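You operate a simulated robot arm through the tools that you are given. There is no shell and no other tool. Be economical: measure what you need, move in short steps, check, and stop when the job is done.

Carry out the task below with a simulated robot arm. There is one attempt and no reset: what you move stays moved.

JOB
Pot up the white plug from the three-cell tray and fill round it with soil.
Fine: raise the plugs with the yellow switch and lower them again; plant in the carriage pot; two fills; end with the carriage at LOAD; leave the spare plugs and the other starter pots. Where these are worked on the way, their far stop is far enough and under half their travel is too little: yellow switch.
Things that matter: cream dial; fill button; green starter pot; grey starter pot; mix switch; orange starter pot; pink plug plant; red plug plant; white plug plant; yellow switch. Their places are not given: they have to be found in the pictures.

The check looks at the end state, three seconds after you hand in, the way a careful person would. Anything else that was tipped, shoved, dropped, spilled or broken makes it a failure.

ROBOT AND FRAMES
A 7-joint arm with a two-finger parallel gripper, fixed in place. Base frame: the origin is at the foot of the arm, x ahead of it, y to its left, z up; the work surface is at about z = 0. Lengths are in mm, angles in rad, forces in N, time in s.
With the tool pointing down near the work surface it reaches from about 220 to 580 mm from the base axis. Its first joint turns from -1.152 to 1.152 rad. Payload 2.5 kg.
The TCP is the grasp point between the finger pads, 23 mm short of the fingertips. In the tool frame z runs along the fingers and y along their closing line. Largest opening 94 mm; finger width 38, thickness 10; the body of the gripper, 54 by 96 mm, starts 39 mm behind the TCP.
Orientation is that of the tool frame in the base frame, as a unit quaternion [x, y, z, w]. With the fingers straight down and closing along the base's y, the tool's x points along the base's -x, its y along +y and its z along -z.

CONTROLS
- The arm moves only by the tool servo_tool. Its argument "commands" is a list of rows, each a list of 7 numbers: the shift along the tool's x, y, z in mm, then the turn, a rotation vector about the tool's x, y, z in degrees, then the gripper command, from -1 (fully open) to 1 (shut), values between in proportion. In form: [[x, y, z, ax, ay, az, claw], ...]. A call has 1 to 20 rows; each row is the pose to reach, as a shift and turn from the pose commanded when the call began, along the tool's axes at that moment. A row lasts 0.2 s, in which the tool goes at most 50 mm and 0.15 rad; a call with a longer step from one row to the next is refused whole, and so is a gripper value outside its range. A pose out of reach is approached as far as the arm can. The call stops where the force on the tool passes 40 N (or 10 N more than at its start, if that is more) or the arm is blocked; 0.2 s more then pass. The fingers move at their own pace (about 108 mm/s each) and stop on an object; they squeeze with about 40 N. The grip force told is the motor's: it shows also when the fingers shut on nothing. Time passes only in rows, and 0.2 s behind the last, so rows that repeat a pose let the fingers close. The reply holds the time, the measured pose of the TCP, the force on the tool along the base axes, the opening and the grip force, in the units named above and with some noise, with the torque about the TCP (base axes, N m) and any sound that the robot's microphone picked up, and new pictures: "show" is both (left out), scene, wrist or none.
- Cameras (640 x 400 px; columns grow to the right, rows downward): "scene" is fixed at [123.2, -409.8, 569.8]; the picture's right is [0.75, -0.66, 0.00], its down [-0.35, -0.40, -0.85] and it looks along [0.56, 0.64, -0.53] (base axes); focal length 237 px, centre (320, 200). "wrist" rides on the gripper at [86, 16, -74] in the tool frame; the picture's right is [-0.18, 0.98, 0.00], its down [-0.58, -0.11, -0.81] and it looks along [-0.79, -0.15, 0.59] (tool axes); focal length 243 px, centre (320, 200).
- locate(camera, pixels): there is no depth. For up to 12 entries [column, row, z] of the newest picture of that camera ("zoom" is the newest enlarged one), the place [x, y] in the base frame at which the ray of that pixel passes the height z, good to about 3 mm, but the place of the scene camera against the robot may be out by one fixed shift of up to 25 mm in any direction. The clock stands still meanwhile.
- close_up(camera, box): a new picture of the part [left, top, right, bottom] of that camera's present view, enlarged. The clock stands still meanwhile.
- finish_job(): hands the job in; it is judged then, once.

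Keep the steps short. Do not move on a guess: measure, check each grasp and each placing, and mend mistakes. In all there are 80 turns and 200 pictures (those below and enlarged ones count). Leave the gripper open and the arm clear of the work at the hand-in unless told otherwise, and finish with a single line.

The tools are called after "Request:" as a command line: name --pt "numbers of a row" for each row, then --argument value for the rest, lists and objects as JSON in quotes. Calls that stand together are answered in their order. servo_tool: Moves the arm, as the interface text tells. Its arguments: {"type":"object","properties":{"commands":{"type":"array","items":{"type":"array","items":{"type":"number"}}},"show":{"type":"string","enum":["both","scene","wrist","none"]}},"required":["commands"]} The other tools are called the same way: locate (camera, pixels) gives the place at which the rays of pixels pass given heights; close_up (camera, box) takes an enlarged picture of a part of a camera's view; finish_job () hands the job in.

At the start:

```text
time: 0.0
tcp_pos: [456.1, -65.6, 391.4]
orientation: [0.0, 1.0, 0.0, 0.001]
ft_force: [0.2, 0.2, 0.2]
moment: [-0.03, -0.01, -0.01]
gripper_width: 93.8
finger_force: 0.0
```

scene: 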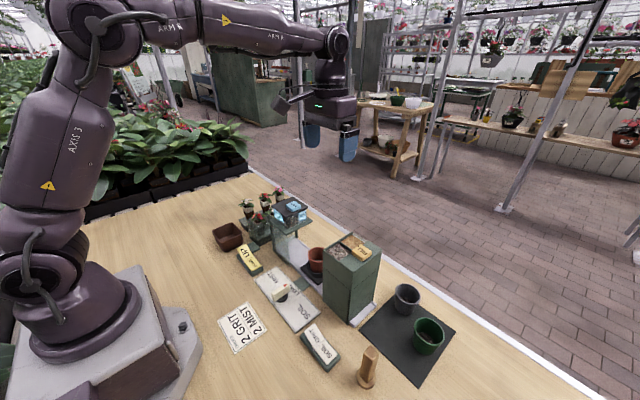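
wrist: 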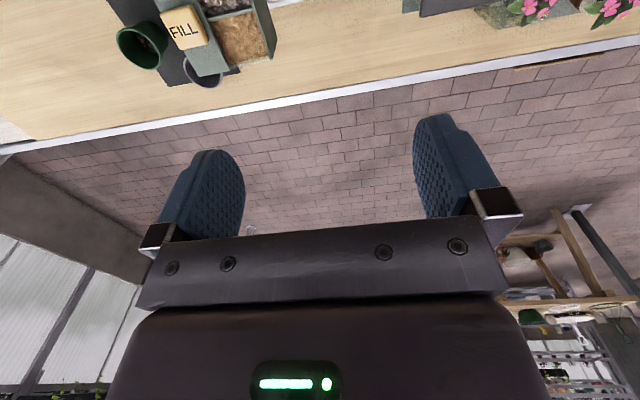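

I start by looking at the bench in enlarged pictures of the scene camera.

Request:
close_up --camera "scene" --box '[200, 180, 360, 280]'

Request:
close_up --camera "scene" --box '[200, 240, 360, 390]'

Request:
close_up --camera "scene" --box '[290, 220, 470, 390]'

```text
4.00 times, centred on (280, 230) of scene
```

zoom: 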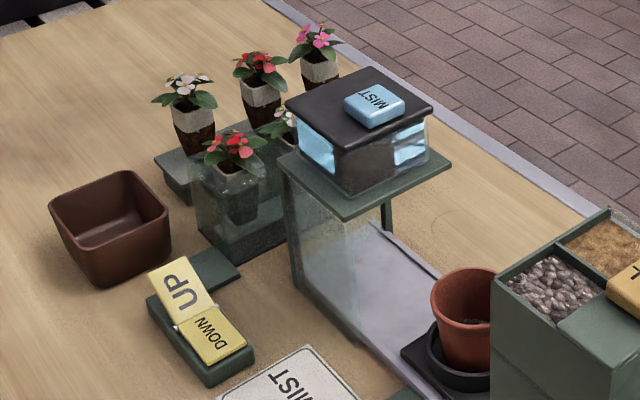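

```text
2.67 times, centred on (280, 315) of scene
```

zoom: 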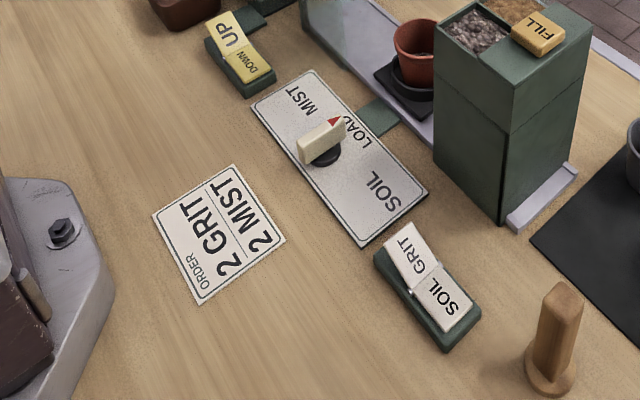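

```text
2.35 times, centred on (380, 305) of scene
```

zoom: 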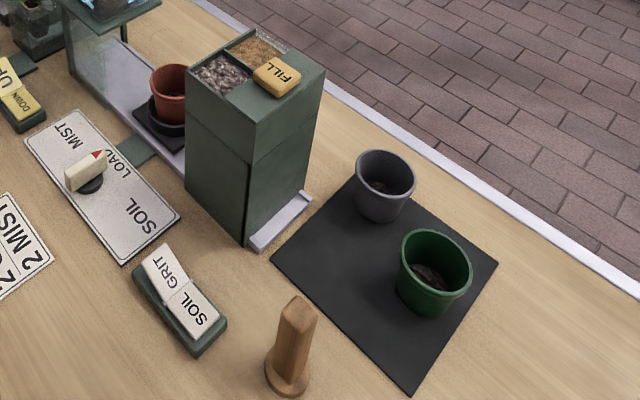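

The order card names grit and mist, but the job says soil and two fills, so I follow the job. Next I locate rough places from the scene picture: plugs, tray, yellow switch, dial, carriage pot, fill button and mix switch.

Request:
locate --camera "scene" --pixels '[[248, 213, 60], [265, 208, 60], [280, 200, 60], [259, 220, 60], [229, 237, 30], [249, 259, 20], [280, 292, 20], [317, 258, 60], [360, 248, 170], [320, 346, 20], [404, 298, 40], [428, 335, 40]]'

Request:
locate --camera "scene" --pixels '[[295, 210, 150], [242, 250, 20], [254, 266, 20], [312, 332, 20], [328, 355, 20], [368, 370, 0], [275, 203, 40], [350, 318, 0]]'

```text
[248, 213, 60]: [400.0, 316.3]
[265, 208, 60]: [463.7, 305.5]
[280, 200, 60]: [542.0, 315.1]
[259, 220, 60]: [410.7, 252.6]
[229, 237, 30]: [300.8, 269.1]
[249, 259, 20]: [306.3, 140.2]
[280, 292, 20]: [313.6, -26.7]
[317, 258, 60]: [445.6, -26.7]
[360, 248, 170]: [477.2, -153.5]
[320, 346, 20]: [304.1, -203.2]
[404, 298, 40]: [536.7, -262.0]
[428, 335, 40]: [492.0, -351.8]
```

```text
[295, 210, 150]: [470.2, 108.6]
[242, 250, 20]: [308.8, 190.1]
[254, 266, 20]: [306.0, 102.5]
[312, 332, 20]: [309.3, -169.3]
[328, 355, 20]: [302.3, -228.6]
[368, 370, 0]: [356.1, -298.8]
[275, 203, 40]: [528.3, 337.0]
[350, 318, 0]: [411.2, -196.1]
```

I move the hand back and left, staying high, to see the tray and yellow switch with the wrist camera.

Request:
servo_tool --pt "27 34 0 0 0 0 -1" --pt "54 68 0 0 0 0 -1" --pt "81 102 0 0 0 0 -1" --pt "108 136 0 0 0 0 -1" --pt "135 170 0 0 0 0 -1" --pt "162 204 0 0 0 0 -1" --pt "190 240 0 0 0 0 -1" --pt "190 240 0 0 0 0 -1"

```text
time: 1.8
tcp_pos: [266.0, 175.0, 389.5]
orientation: [0.0, 1.0, 0.001, 0.001]
ft_force: [-0.3, 0.7, -0.5]
moment: [0.01, -0.02, -0.02]
gripper_width: 93.9
finger_force: 0.0
```

scene: 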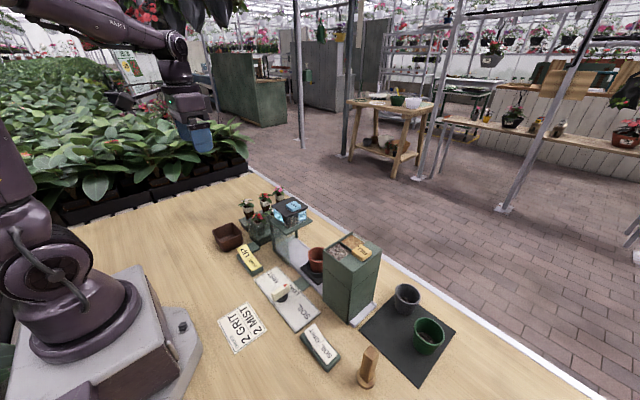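
wrist: 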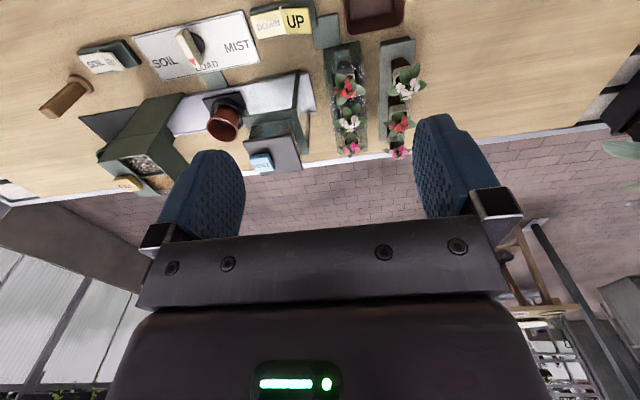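

Request:
close_up --camera "wrist" --box '[230, 0, 430, 170]'

Request:
close_up --camera "wrist" --box '[70, 0, 320, 200]'

```text
2.35 times, centred on (330, 85) of wrist
```

zoom: 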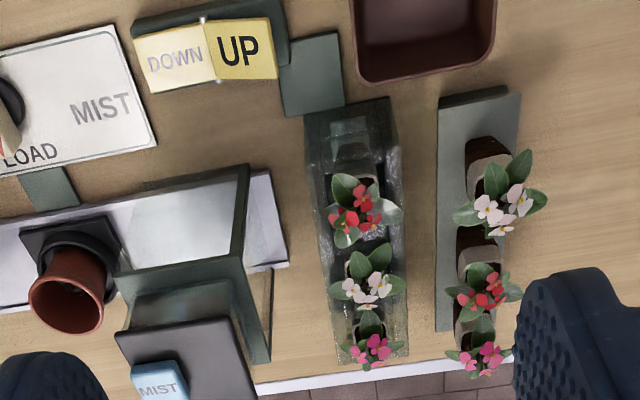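

```text
2.00 times, centred on (195, 100) of wrist
```

zoom: 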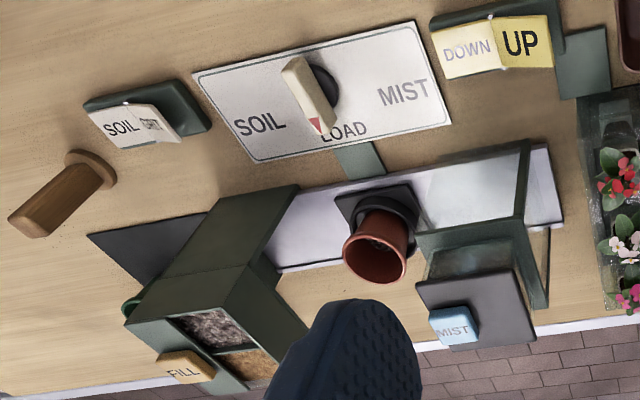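

The glass tray holds red, white, pink (white in the middle) and the yellow switch is beside it. I measure from the wrist picture.

Request:
locate --camera "wrist" --pixels '[[297, 20, 25], [268, 24, 25], [284, 22, 25], [345, 88, 70], [350, 125, 70], [352, 148, 70], [224, 122, 60], [190, 45, 25], [94, 62, 25], [122, 54, 25], [127, 184, 170], [345, 45, 0]]'

Request:
servo_tool --pt "40 0 0 0 0 0 -1" --pt "60 0 0 0 -8 0 -1" --pt "60 0 0 0 -16 0 -1" --pt "60 0 0 0 -24 0 -1" --pt "60 0 0 0 -30 0 -1" --pt "60 0 0 0 -30 0 -1" --show "wrist"

```text
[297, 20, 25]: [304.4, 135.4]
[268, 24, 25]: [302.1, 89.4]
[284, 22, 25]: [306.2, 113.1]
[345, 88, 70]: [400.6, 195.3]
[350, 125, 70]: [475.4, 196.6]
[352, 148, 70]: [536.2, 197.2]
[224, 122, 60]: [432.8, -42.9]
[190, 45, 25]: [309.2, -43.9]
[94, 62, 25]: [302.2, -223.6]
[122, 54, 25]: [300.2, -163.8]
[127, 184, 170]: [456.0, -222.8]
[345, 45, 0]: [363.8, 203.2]
```

```text
time: 3.2
tcp_pos: [206.7, 173.9, 390.8]
orientation: [0.0, 0.966, 0.001, 0.26]
ft_force: [0.3, -0.2, 0.3]
moment: [0.0, 0.0, 0.01]
gripper_width: 93.8
finger_force: 0.0
```

wrist: 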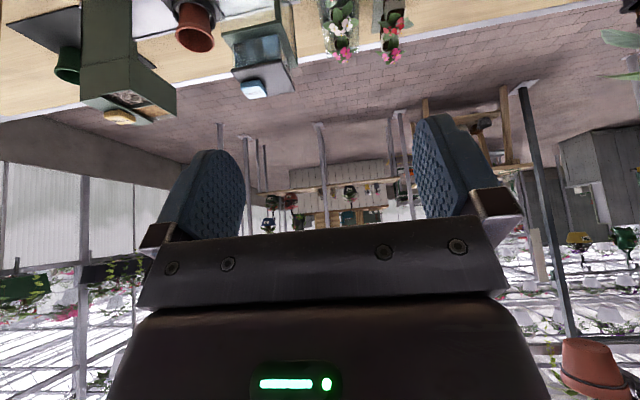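

The tilt was the wrong way; I turn back past vertical so the camera looks down.

Request:
servo_tool --pt "0 0 0 0 8 0 -1" --pt "0 0 0 0 16 0 -1" --pt "0 0 0 0 24 0 -1" --pt "0 0 0 0 32 0 -1" --pt "0 0 0 0 40 0 -1" --pt "0 0 0 0 48 0 -1" --pt "0 0 0 0 55 0 -1" --pt "0 0 0 0 60 0 -1" --pt "0 0 0 0 60 0 -1" --show "wrist"

```text
time: 5.2
tcp_pos: [205.7, 173.5, 391.4]
orientation: [0.0, 0.966, 0.0, -0.259]
ft_force: [0.3, -0.1, 0.3]
moment: [-0.02, -0.01, 0.0]
gripper_width: 94.3
finger_force: 0.0
```

wrist: 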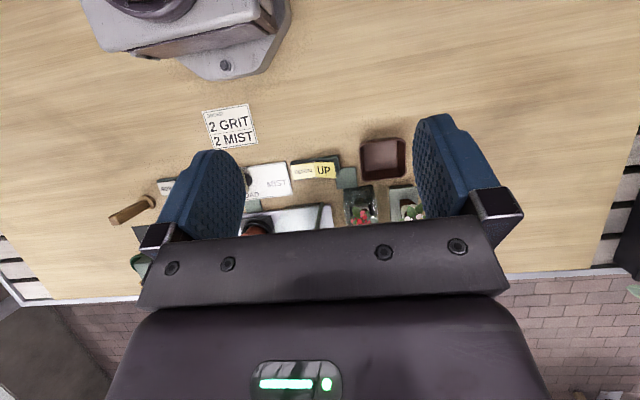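

Request:
close_up --camera "wrist" --box '[240, 130, 420, 230]'

Request:
close_up --camera "scene" --box '[225, 235, 275, 285]'

Request:
close_up --camera "scene" --box '[295, 315, 345, 375]'

```text
3.56 times, centred on (330, 180) of wrist
```

zoom: 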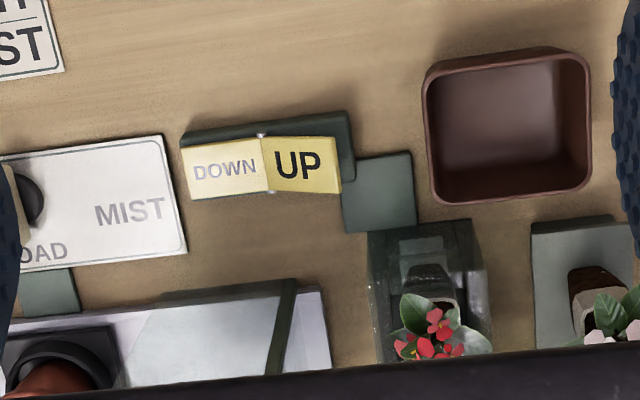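

```text
8.00 times, centred on (250, 260) of scene
```

zoom: 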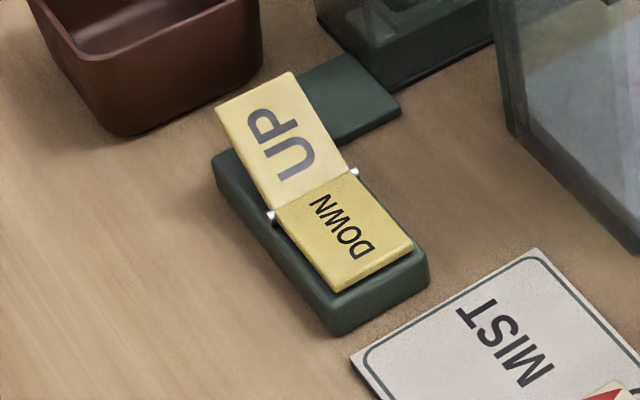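

```text
6.67 times, centred on (320, 345) of scene
```

zoom: 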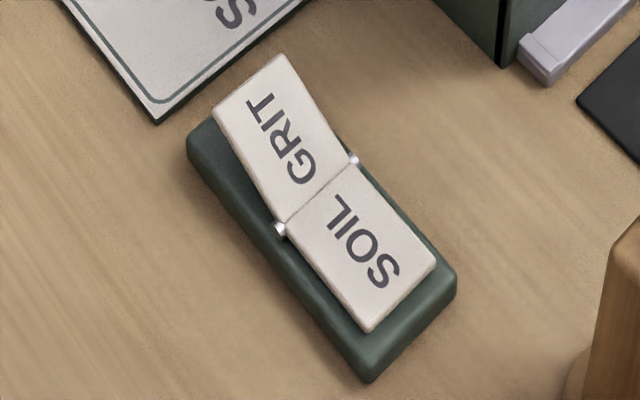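

UP end stands raised, DOWN is pressed. I bring the tool upright and close the fingers for pressing.

Request:
servo_tool --pt "0 0 0 0 -8 0 0" --pt "0 0 0 0 -16 0 1" --pt "0 0 0 0 -24 0 1" --pt "0 0 0 0 -30 0 1" --pt "0 0 0 0 -30 0 1" --show "none"

Request:
servo_tool --pt "-30 -10 30 0 0 0 1" --pt "-60 -20 60 0 0 0 1" --pt "-98 -30 90 0 0 0 1" --pt "-98 -30 130 0 0 0 1" --pt "-98 -30 170 0 0 0 1" --pt "-98 -30 210 0 0 0 1" --pt "-98 -30 250 0 0 0 1" --pt "-98 -30 280 0 0 0 1" --pt "-98 -30 280 0 0 0 1"

```text
time: 6.4
tcp_pos: [207.2, 174.2, 390.6]
orientation: [0.0, 1.0, 0.0, 0.001]
ft_force: [-0.5, -0.3, -1.2]
moment: [-0.01, 0.01, -0.01]
gripper_width: 0.0
finger_force: 40.0
```

```text
time: 8.4
tcp_pos: [304.3, 143.9, 110.6]
orientation: [0.0, 1.0, 0.0, 0.001]
ft_force: [-0.2, 0.5, 0.1]
moment: [0.04, 0.01, 0.01]
gripper_width: 0.2
finger_force: 40.0
```

scene: 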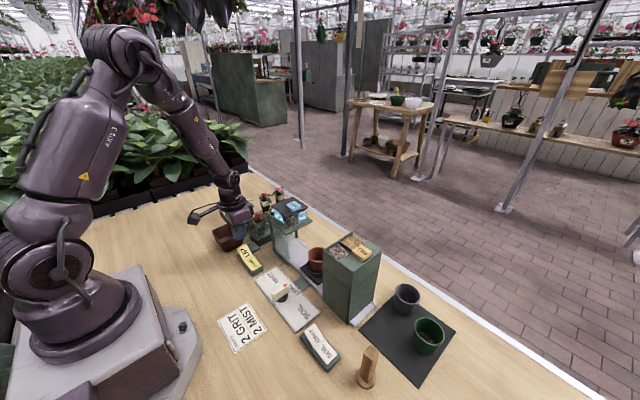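
wrist: 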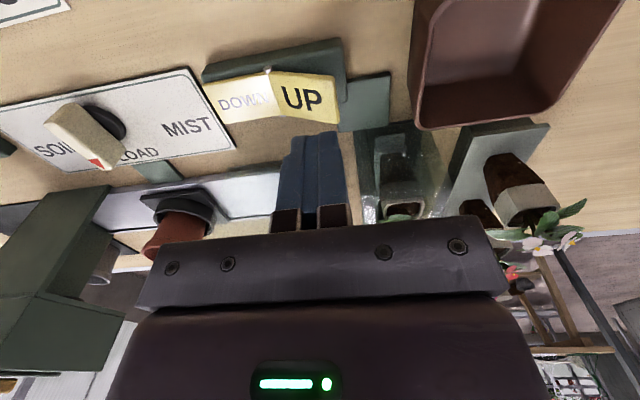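

I measure the UP paddle ends against several heights.

Request:
locate --camera "wrist" --pixels '[[306, 97, 30], [338, 78, 35], [338, 120, 35], [338, 98, 35], [270, 70, 25], [275, 122, 25], [203, 85, 20], [345, 70, 15], [240, 102, 25]]'

Request:
close_up --camera "wrist" --box '[190, 20, 430, 170]'

```text
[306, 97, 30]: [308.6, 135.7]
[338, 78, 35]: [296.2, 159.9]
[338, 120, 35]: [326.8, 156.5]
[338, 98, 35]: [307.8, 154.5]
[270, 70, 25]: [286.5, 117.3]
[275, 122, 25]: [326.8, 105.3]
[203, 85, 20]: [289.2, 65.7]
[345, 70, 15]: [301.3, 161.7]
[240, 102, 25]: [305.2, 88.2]
```

```text
2.67 times, centred on (310, 95) of wrist
```

zoom: 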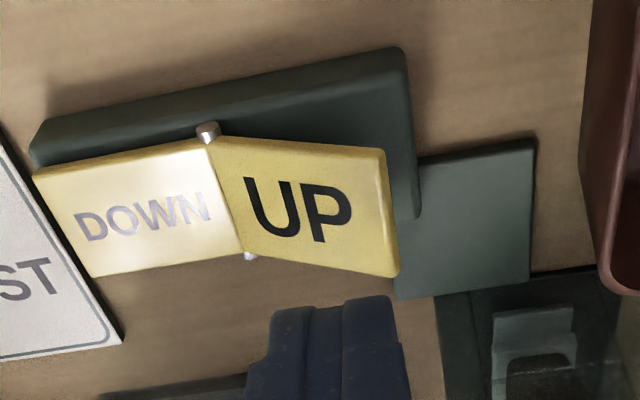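

I press at (308, 145): slowly down with the force guard.

Request:
servo_tool --pt "-4 1 20 0 0 0 1" --pt "-4 1 35 0 0 0 1" --pt "-4 1 42 0 0 0 1" --pt "-4 1 47 0 0 0 1" --pt "-4 1 52 0 0 0 1" --pt "-4 1 56 0 0 0 1" --pt "-4 1 60 0 0 0 1" --pt "-4 1 63 0 0 0 1" --pt "-4 1 66 0 0 0 1" --pt "-4 1 69 0 0 0 1" --pt "-4 1 72 0 0 0 1"

```text
time: 10.4
tcp_pos: [307.6, 144.2, 48.7]
orientation: [0.0, 1.0, -0.001, 0.0]
ft_force: [-3.8, -2.1, 14.3]
moment: [-0.1, -0.07, -0.14]
gripper_width: 0.1
finger_force: 40.0
stopped in row 9: the force on the tool passed its limit at 52 N (the readings are from after the stop); the commanded pose is now the measured one
```

scene: 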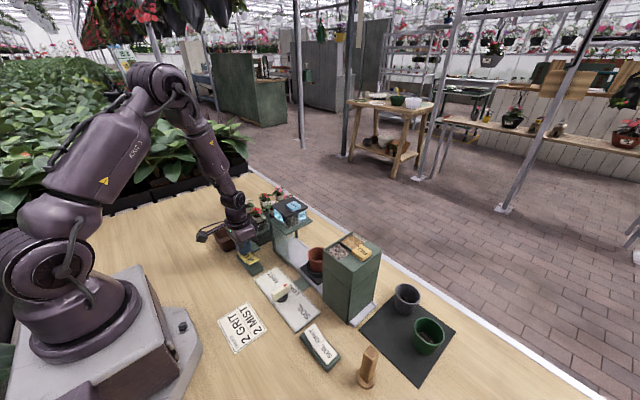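
wrist: 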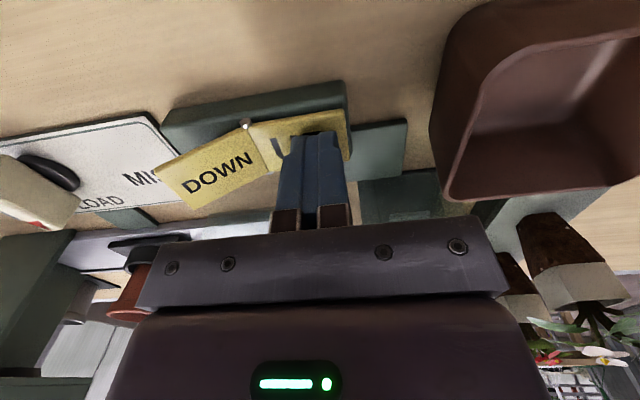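

The switch flipped to UP. I rise and back off to view the tray.

Request:
servo_tool --pt "0 0 -30 0 0 0 1" --pt "0 0 -75 0 0 0 1" --pt "0 0 -120 0 0 0 0" --pt "0 10 -165 0 0 0 -1" --pt "0 20 -210 0 0 0 -1" --pt "0 30 -250 0 0 0 -1" --pt "20 40 -270 0 0 0 -1" --pt "20 40 -270 0 0 0 -1"

Request:
close_up --camera "wrist" --box '[240, 0, 440, 160]'

Request:
close_up --camera "scene" --box '[210, 170, 330, 280]'

```text
time: 12.2
tcp_pos: [286.8, 186.4, 317.7]
orientation: [0.0, 1.0, -0.001, -0.001]
ft_force: [0.6, -0.8, 1.0]
moment: [-0.02, 0.03, 0.02]
gripper_width: 94.1
finger_force: 0.1
```

scene: 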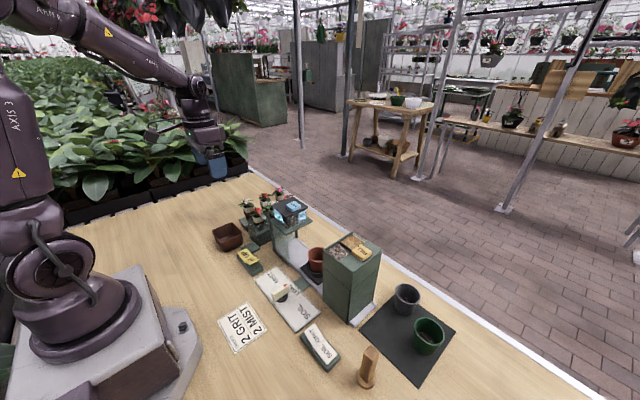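
wrist: 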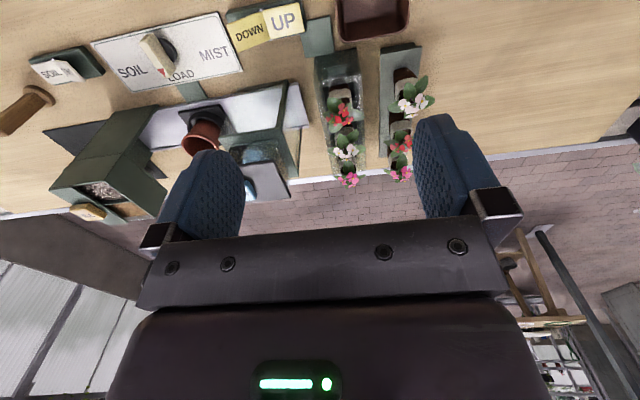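

```text
2.50 times, centred on (340, 80) of wrist
```

zoom: 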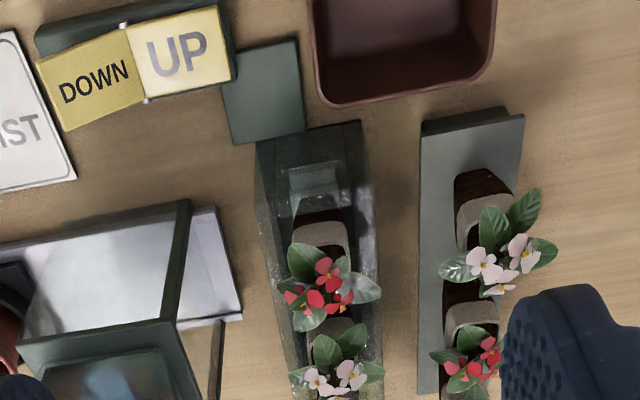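

```text
3.64 times, centred on (270, 225) of scene
```

zoom: 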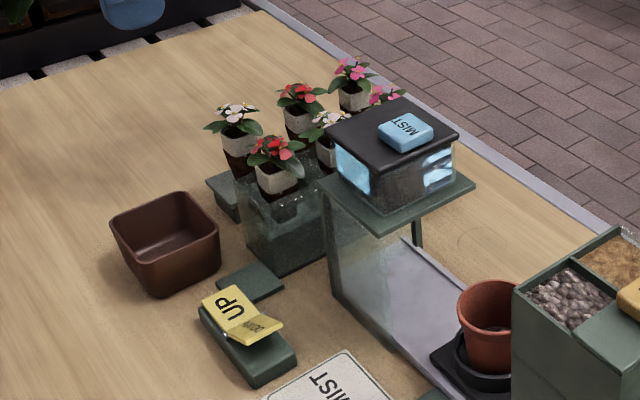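

The plugs are up. I take a second, closer view for heights, hand at about (380,190,230).

Request:
locate --camera "zoom" --pixels '[[320, 240, 80], [340, 165, 60]]'

Request:
servo_tool --pt "-20 0 20 0 0 0 -1" --pt "-55 0 50 0 0 0 -1" --pt "-85 0 80 0 0 0 -1" --pt "-85 0 80 0 0 0 -1"

Request:
close_up --camera "wrist" --box '[220, 0, 440, 220]'

```text
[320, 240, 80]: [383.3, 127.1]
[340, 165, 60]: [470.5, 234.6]
```

```text
time: 13.2
tcp_pos: [374.6, 186.0, 236.5]
orientation: [0.0, 1.0, -0.002, -0.001]
ft_force: [-0.3, 0.5, -0.4]
moment: [0.01, 0.01, 0.0]
gripper_width: 94.0
finger_force: 0.0
```

scene: 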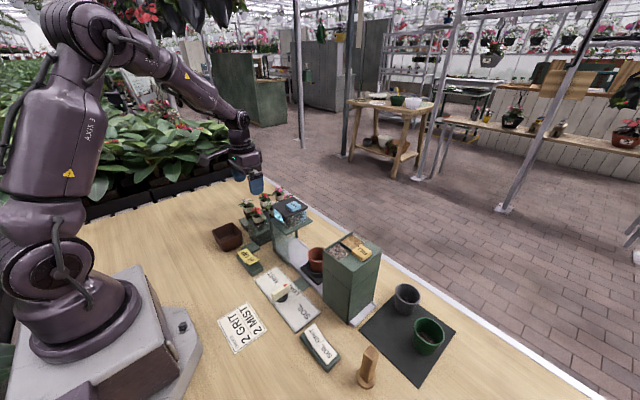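
wrist: 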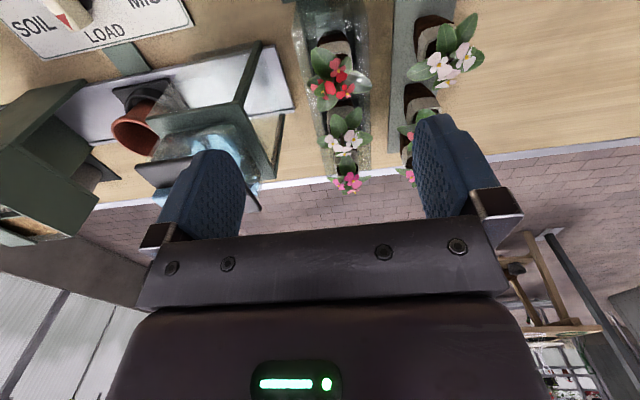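

```text
1.82 times, centred on (330, 110) of wrist
```

zoom: 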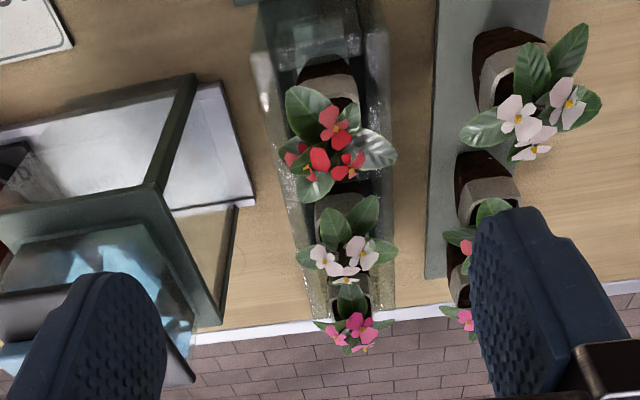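

Depth from these two views is weak, so I get a side-on view: back off and tilt the camera toward level.

Request:
servo_tool --pt "40 2 0 0 0 0 -1" --pt "80 4 0 0 0 0 -1" --pt "120 6 10 0 0 0 -1" --pt "125 8 40 0 -7 0 -1" --pt "125 8 65 0 -14 0 -1" --pt "125 8 85 0 -20 0 -1" --pt "125 8 85 0 -20 0 -1" --show "wrist"

Request:
close_up --camera "wrist" --box '[230, 80, 430, 230]'

```text
time: 14.8
tcp_pos: [246.4, 194.3, 152.7]
orientation: [0.0, 0.985, -0.001, 0.174]
ft_force: [0.1, 0.1, 0.3]
moment: [0.01, 0.0, -0.01]
gripper_width: 93.9
finger_force: 0.0
```

wrist: 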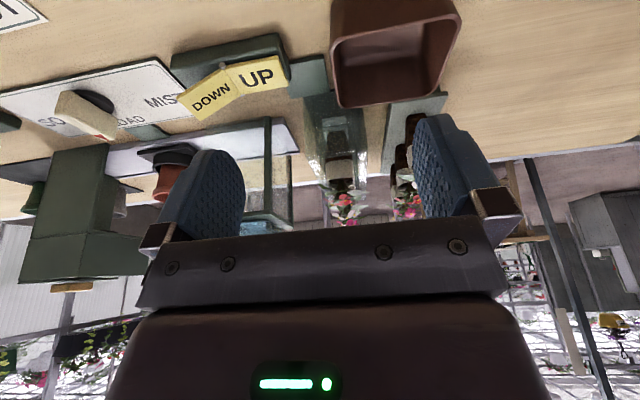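

```text
2.67 times, centred on (330, 155) of wrist
```

zoom: 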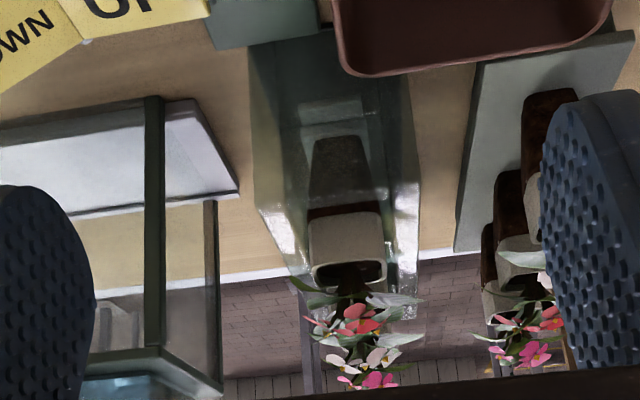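

I measure tray collar spacing from the scene picture (collars at height about 90).

Request:
locate --camera "scene" --pixels '[[258.4, 219.5, 90], [272.1, 212.6, 90], [247.5, 208.5, 90], [263.9, 203.0, 90], [278.7, 196.6, 90], [249.4, 259.4, 25], [319.2, 337, 25]]'

Request:
locate --camera "wrist" --pixels '[[340.4, 180.4, 101], [340, 159.4, 79], [325.5, 170, 90], [355.5, 170, 90], [230, 88, 25]]'

Request:
close_up --camera "scene" --box '[235, 185, 295, 235]'

```text
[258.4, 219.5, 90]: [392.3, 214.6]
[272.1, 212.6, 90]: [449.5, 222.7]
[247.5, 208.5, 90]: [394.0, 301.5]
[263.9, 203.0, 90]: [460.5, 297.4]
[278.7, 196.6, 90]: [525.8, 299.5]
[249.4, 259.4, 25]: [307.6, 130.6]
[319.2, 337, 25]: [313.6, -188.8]
```

```text
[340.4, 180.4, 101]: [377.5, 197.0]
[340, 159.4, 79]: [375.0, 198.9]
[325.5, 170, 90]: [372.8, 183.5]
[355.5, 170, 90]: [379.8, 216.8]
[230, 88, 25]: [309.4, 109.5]
```

```text
8.00 times, centred on (265, 210) of scene
```

zoom: 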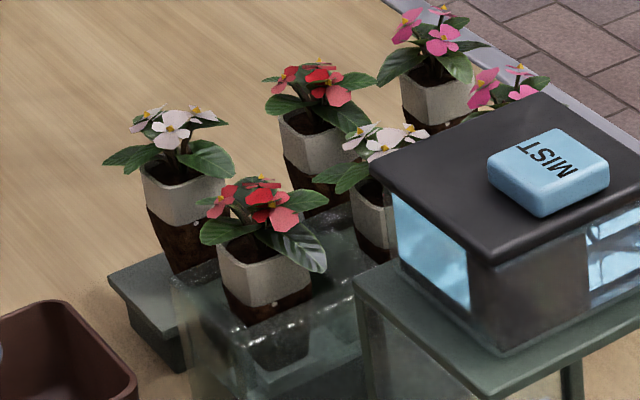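

Tray plugs sit about 60 apart (white near x≈451, y≈198). I look from above to fix it: raise, tilt the camera downward.

Request:
servo_tool --pt "-10 0 -30 0 5 0 -1" --pt "-20 0 -56 0 12 0 -1" --pt "-27.4 0 -75.2 0 20 0 -1" --pt "-27.4 0 -75.2 0 20 0 -1" --show "none"

Request:
servo_tool --pt "-35 0 -5 0 6 0 -1" --pt "-70 0 -5 0 13 0 -1" --pt "-105 0 -5 0 20 0 -1" --pt "-140 0 -5 0 25 0 -1" --pt "-140 0 -5 0 25 0 -1" --show "wrist"

Request:
close_up --camera "wrist" --box '[220, 60, 440, 240]'

```text
time: 15.8
tcp_pos: [247.5, 192.8, 232.8]
orientation: [0.0, 1.0, 0.0, -0.001]
ft_force: [0.4, 0.3, -0.2]
moment: [0.0, 0.0, 0.01]
gripper_width: 94.1
finger_force: 0.0
```

```text
time: 17.0
tcp_pos: [389.5, 193.7, 236.0]
orientation: [0.0, 0.976, 0.0, -0.218]
ft_force: [-0.4, -0.2, 0.0]
moment: [0.0, 0.02, -0.01]
gripper_width: 93.9
finger_force: 0.2
```

wrist: 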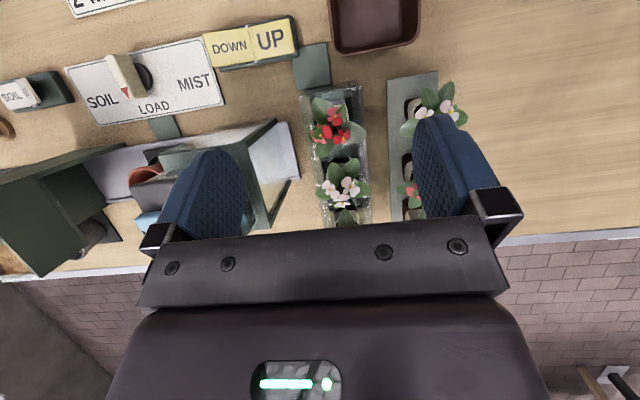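

```text
2.22 times, centred on (330, 150) of wrist
```

zoom: 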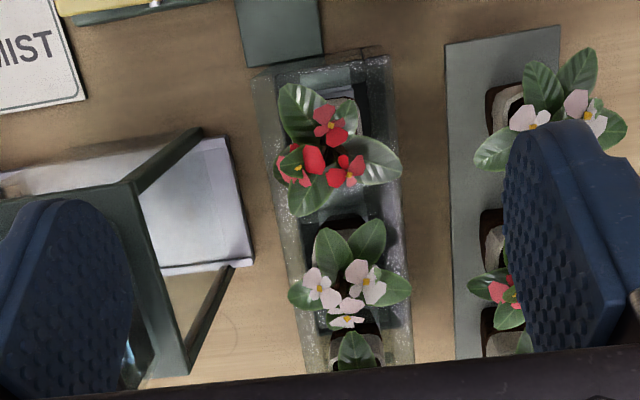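

Request:
locate --camera "zoom" --pixels '[[350, 265, 115], [332, 155, 115], [345, 345, 105], [326, 105, 105], [252, 75, 55], [388, 57, 55], [312, 225, 103], [372, 218, 103], [447, 45, 20], [560, 27, 20]]'

```text
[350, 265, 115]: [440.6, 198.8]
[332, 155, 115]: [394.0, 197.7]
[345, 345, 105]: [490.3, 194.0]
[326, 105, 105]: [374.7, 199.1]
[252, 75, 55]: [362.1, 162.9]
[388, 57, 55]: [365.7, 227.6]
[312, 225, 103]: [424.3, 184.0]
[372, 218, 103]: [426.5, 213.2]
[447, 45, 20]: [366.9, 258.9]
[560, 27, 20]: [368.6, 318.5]
```

Request:
close_up --camera "wrist" --box '[300, 80, 380, 240]'

```text
2.50 times, centred on (340, 160) of wrist
```

zoom: 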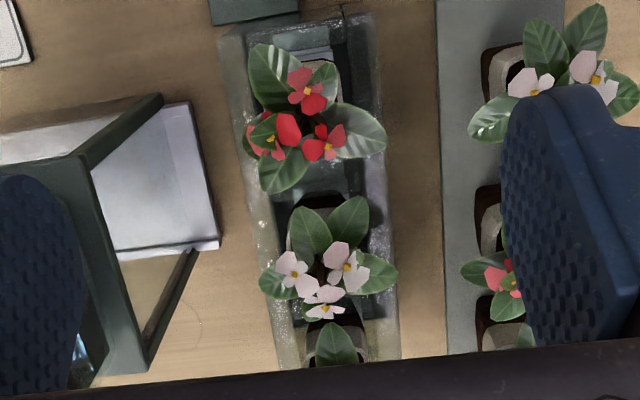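

Request:
locate --camera "zoom" --pixels '[[290, 212, 103], [291, 238, 103], [358, 207, 103], [309, 325, 103], [372, 320, 103], [336, 62, 103], [315, 195, 60], [488, 47, 60], [482, 187, 60], [478, 302, 60], [218, 38, 60], [372, 14, 60]]'

```text
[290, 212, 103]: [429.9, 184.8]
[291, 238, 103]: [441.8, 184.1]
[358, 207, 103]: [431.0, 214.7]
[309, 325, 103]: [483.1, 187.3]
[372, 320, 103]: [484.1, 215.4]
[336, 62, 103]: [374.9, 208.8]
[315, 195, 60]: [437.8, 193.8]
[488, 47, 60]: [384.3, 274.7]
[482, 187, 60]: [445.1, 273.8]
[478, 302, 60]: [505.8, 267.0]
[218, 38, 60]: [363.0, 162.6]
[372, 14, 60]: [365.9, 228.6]
```

White collar: centre about (446, 199), collar z≈79–102, tray rim just below. I check how near the mist station reaches on the right.

Request:
locate --camera "zoom" --pixels '[[162, 97, 115], [145, 370, 115], [85, 165, 115], [205, 250, 0], [220, 240, 5], [196, 250, 5]]'

Request:
servo_tool --pt "0 0 0 0 -8 0 -0.28" --pt "0 0 0 0 -16 0 -0.28" --pt "0 0 0 0 -25 0 -0.28" --pt "0 0 0 0 -25 0 -0.28"

Request:
close_up --camera "wrist" --box '[60, 0, 380, 200]'

```text
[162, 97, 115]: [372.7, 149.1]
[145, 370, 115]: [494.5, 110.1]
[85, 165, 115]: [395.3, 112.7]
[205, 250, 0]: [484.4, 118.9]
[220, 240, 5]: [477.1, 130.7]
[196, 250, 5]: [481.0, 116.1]
```

```text
refused: row 3 steps farther than a row can; nothing moved
```

```text
2.00 times, centred on (220, 100) of wrist
```

zoom: 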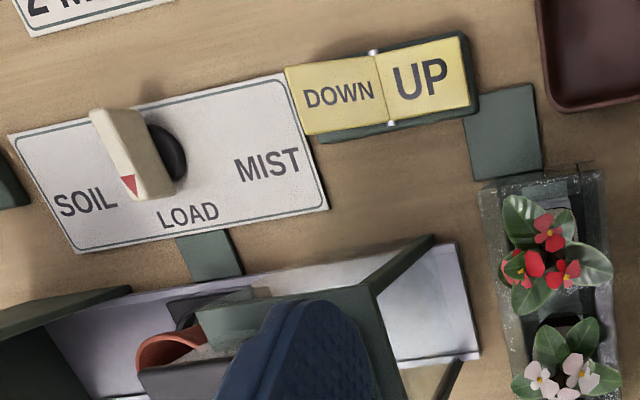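

The station ends at y≈112, clear. I bring the tool upright (smaller steps) above the white plug, opening about 60 mm.

Request:
servo_tool --pt "0 0 0 0 -8 0 -0.28" --pt "0 0 0 0 -16 0 -0.28" --pt "0 0 0 0 -24 0 -0.28" --pt "0 0 0 0 -25.2 0 -0.28" --pt "0 0 0 0 -25.2 0 -0.28" --show "none"

Request:
servo_tool --pt "-28 2 20 0 0 0 -0.28" --pt "-56 5 40 0 0 0 -0.28" --pt "-56 5 60 0 0 0 -0.28" --pt "-56 5 70 0 0 0 -0.28" --pt "-56 5 70 0 0 0 -0.28"

Request:
close_up --camera "scene" --box '[220, 150, 320, 240]'

Request:
close_up --camera "wrist" --box '[220, 60, 440, 240]'

```text
time: 18.2
tcp_pos: [389.7, 193.1, 238.1]
orientation: [0.0, 1.0, -0.001, 0.001]
ft_force: [0.0, 0.5, -0.1]
moment: [0.02, 0.01, 0.0]
gripper_width: 60.2
finger_force: 0.1
```

```text
time: 19.4
tcp_pos: [444.5, 199.5, 167.2]
orientation: [0.0, 1.0, -0.001, 0.0]
ft_force: [0.9, -0.4, 0.1]
moment: [-0.02, 0.02, 0.02]
gripper_width: 60.2
finger_force: 0.1
```

scene: 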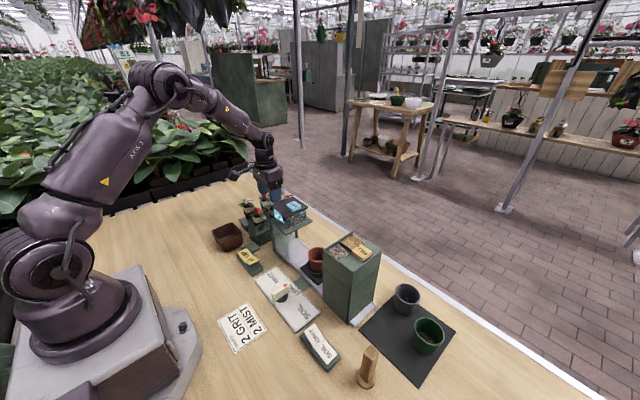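
wrist: 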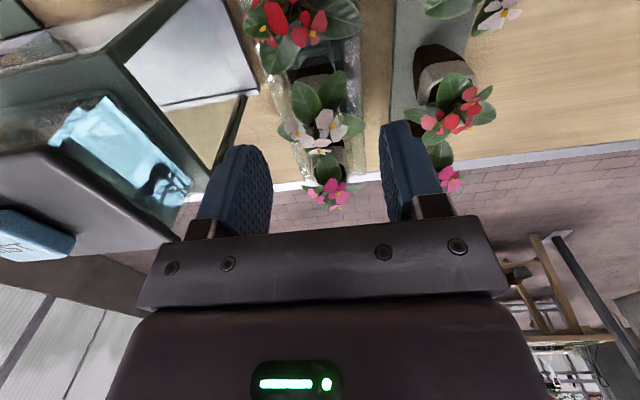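

```text
4.44 times, centred on (270, 195) of scene
```

zoom: 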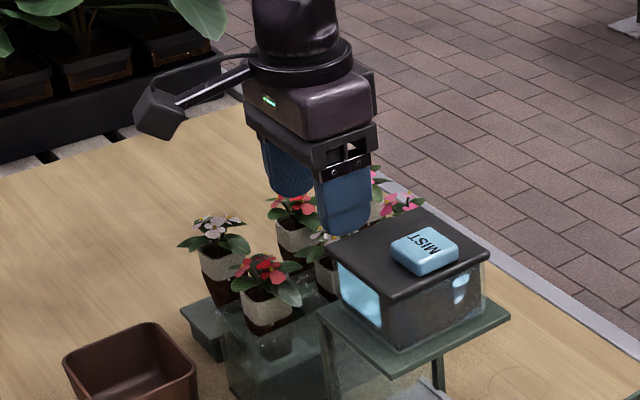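

```text
2.22 times, centred on (330, 150) of wrist
```

zoom: 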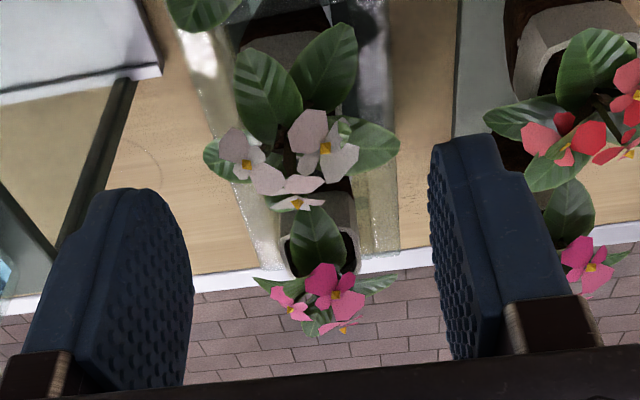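

Request:
locate --camera "zoom" --pixels '[[243, 45, 102], [330, 30, 102], [285, 38, 102], [290, 160, 110], [318, 215, 102], [285, 240, 102], [357, 235, 102], [290, 15, 75]]'

Request:
close_up --camera "wrist" --box '[260, 40, 380, 140]'

```text
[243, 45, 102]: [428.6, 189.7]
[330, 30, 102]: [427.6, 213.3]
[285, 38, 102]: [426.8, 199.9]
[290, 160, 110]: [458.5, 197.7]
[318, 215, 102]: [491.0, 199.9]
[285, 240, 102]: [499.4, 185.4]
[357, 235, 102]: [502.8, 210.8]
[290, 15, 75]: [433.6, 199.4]
```

```text
4.00 times, centred on (320, 90) of wrist
```

zoom: 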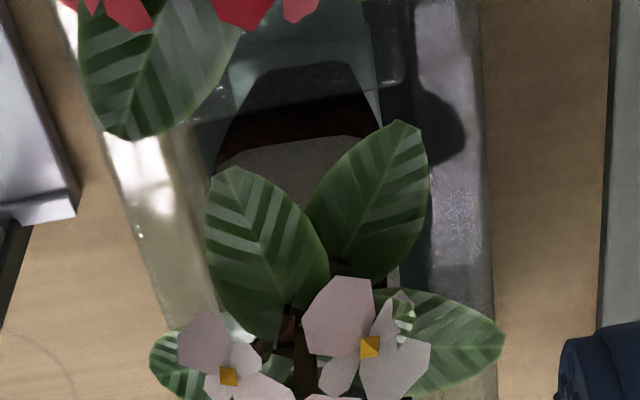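

Request:
locate --camera "zoom" --pixels '[[225, 158, 79], [360, 138, 79], [292, 148, 79], [300, 330, 102], [250, 90, 60]]'

```text
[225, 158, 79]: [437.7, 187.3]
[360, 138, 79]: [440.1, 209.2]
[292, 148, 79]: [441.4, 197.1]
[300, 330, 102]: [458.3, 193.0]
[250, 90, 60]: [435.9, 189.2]
```

White plug centre refined to (454, 198). I lower to TCP z≈107 (tips at 84, above the rim) with the fingers astride the collar.

Request:
servo_tool --pt "-9.5 -1.5 10 0 0 0 -0.28" --pt "-9.5 -1.5 25 0 0 0 -0.28" --pt "-9.5 -1.5 40 0 0 0 -0.28" --pt "-9.5 -1.5 52 0 0 0 -0.28" --pt "-9.5 -1.5 60 0 0 0 -0.28" --pt "-9.5 -1.5 60 0 0 0 -0.28"

Request:
close_up --camera "scene" --box '[220, 150, 320, 240]'

Request:
close_up --camera "wrist" --box '[220, 60, 440, 240]'

```text
time: 20.8
tcp_pos: [455.3, 197.5, 106.5]
orientation: [-0.001, 1.0, -0.001, 0.002]
ft_force: [0.5, 1.2, -0.1]
moment: [-0.02, 0.01, -0.01]
gripper_width: 60.0
finger_force: 0.0
```

scene: 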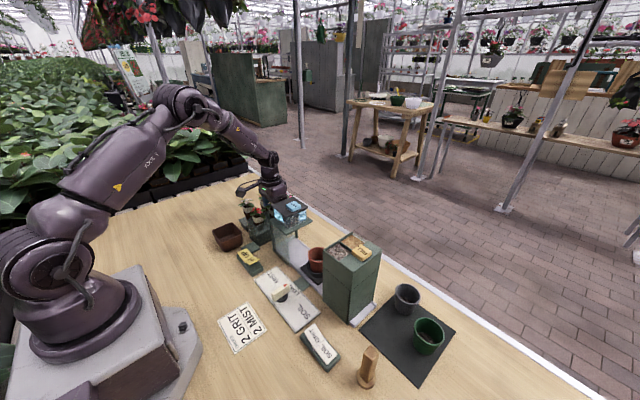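
wrist: 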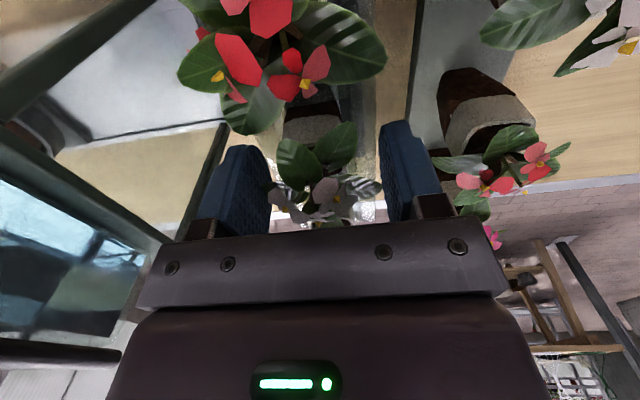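

```text
4.44 times, centred on (270, 195) of scene
```

zoom: 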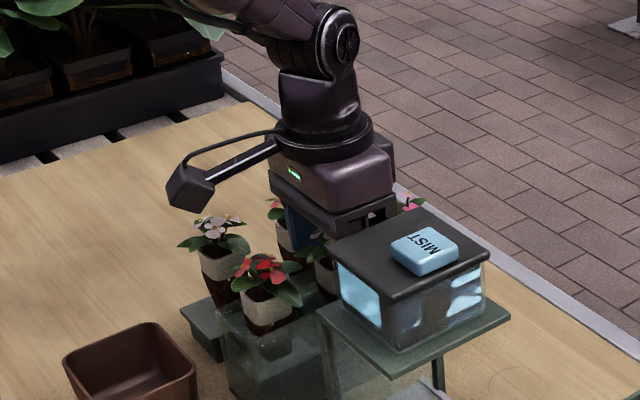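

```text
2.22 times, centred on (330, 150) of wrist
```

zoom: 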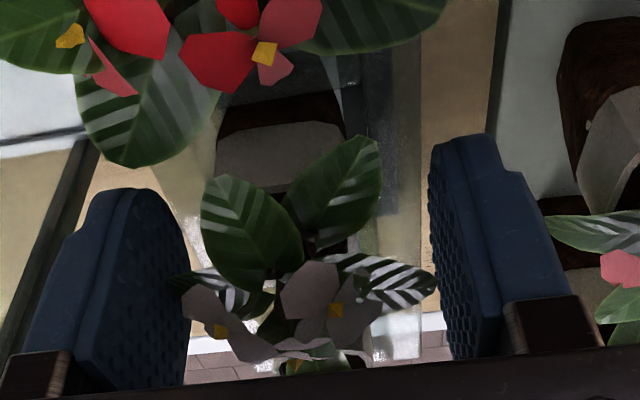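

Request:
locate --camera "zoom" --pixels '[[285, 127, 79], [222, 138, 79], [343, 118, 79], [215, 180, 102], [345, 180, 102], [120, 190, 84], [460, 135, 84]]'

```text
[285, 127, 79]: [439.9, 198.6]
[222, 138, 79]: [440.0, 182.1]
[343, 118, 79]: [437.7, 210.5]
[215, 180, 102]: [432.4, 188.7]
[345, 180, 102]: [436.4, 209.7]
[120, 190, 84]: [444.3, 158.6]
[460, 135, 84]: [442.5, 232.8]
```

The collar's near face is at x≈438, centre ≈(454,197), matching. I close the gripper.

Request:
servo_tool --pt "0 0 0 0 0 0 0.1" --pt "0 0 0 0 0 0 0.4" --pt "0 0 0 0 0 0 0.8" --pt "0 0 0 0 0 0 1" --pt "0 0 0 0 0 0 1" --show "wrist"

```text
time: 22.0
tcp_pos: [455.2, 196.5, 107.4]
orientation: [0.0, 1.0, -0.001, 0.001]
ft_force: [-0.3, 0.3, -0.2]
moment: [0.03, -0.01, -0.01]
gripper_width: 28.6
finger_force: 40.5
```

wrist: 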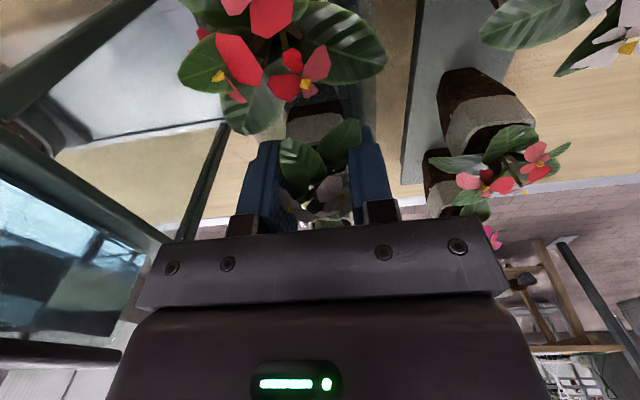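

Held at 28.6 mm. I lift slowly straight up by 30 and then on to about z 230.

Request:
servo_tool --pt "0 0 -6 0 0 0 1" --pt "0 0 -14 0 0 0 1" --pt "0 0 -24 0 0 0 1" --pt "0 0 -40 0 0 0 1" --pt "0 0 -60 0 0 0 1" --pt "0 0 -85 0 0 0 1" --pt "0 0 -110 0 0 0 1" --pt "0 0 -140 0 0 0 1" --pt "0 0 -170 0 0 0 1" --pt "0 0 -170 0 0 0 1"

Request:
close_up --camera "scene" --box '[200, 110, 340, 270]'

Request:
close_up --camera "wrist" --box '[200, 60, 440, 240]'

```text
time: 24.2
tcp_pos: [455.0, 196.0, 277.4]
orientation: [0.001, 1.0, 0.0, 0.002]
ft_force: [-0.3, 0.5, -0.7]
moment: [0.02, 0.01, -0.03]
gripper_width: 28.6
finger_force: 40.2
```

scene: 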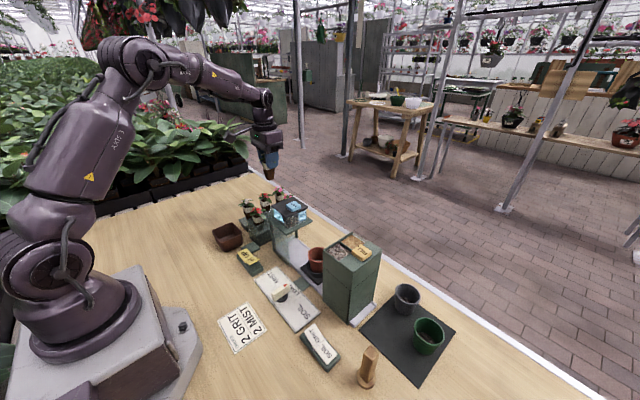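
wrist: 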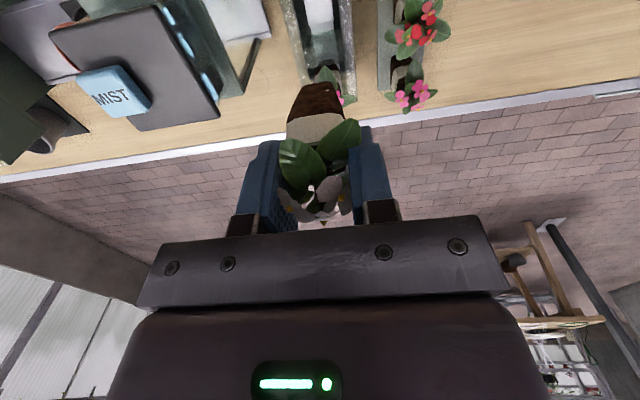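

```text
2.50 times, centred on (270, 190) of scene
```

zoom: 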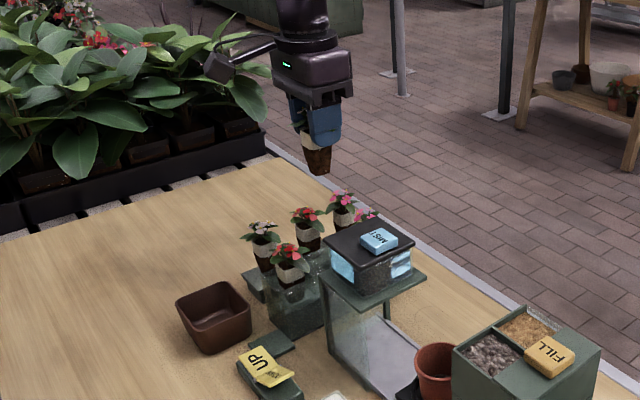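

```text
2.22 times, centred on (320, 150) of wrist
```

zoom: 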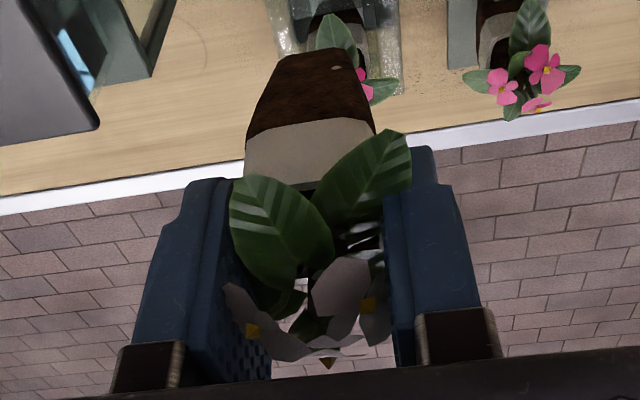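

The white plug hangs squarely. Next I carry it high to a viewing pose before the carriage pot (300, -45, 330).

Request:
servo_tool --pt "10 0 -30 0 0 0 1" --pt "45 -20 -50 0 0 0 1" --pt "70 -60 -50 0 0 0 1" --pt "95 -100 -50 0 0 0 1" --pt "120 -140 -50 0 0 0 1" --pt "140 -180 -50 0 0 0 1" --pt "155 -220 -50 0 0 0 1" --pt "155 -245 -50 0 0 0 1" --pt "155 -245 -50 0 0 0 1" --show "wrist"

Request:
close_up --camera "wrist" --box '[150, 0, 470, 200]'

```text
time: 26.2
tcp_pos: [300.3, -47.9, 325.3]
orientation: [0.001, 1.0, 0.0, 0.0]
ft_force: [1.0, -0.3, -0.6]
moment: [0.01, 0.02, 0.03]
gripper_width: 28.3
finger_force: 40.2
```

wrist: 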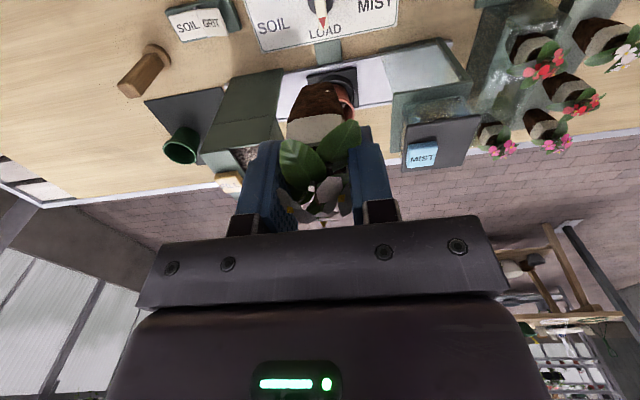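

```text
2.00 times, centred on (310, 100) of wrist
```

zoom: 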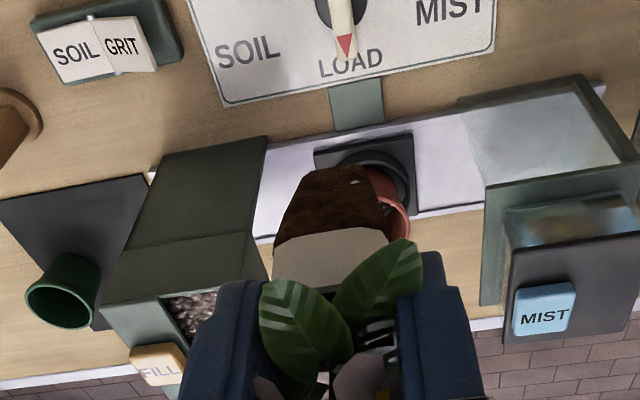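

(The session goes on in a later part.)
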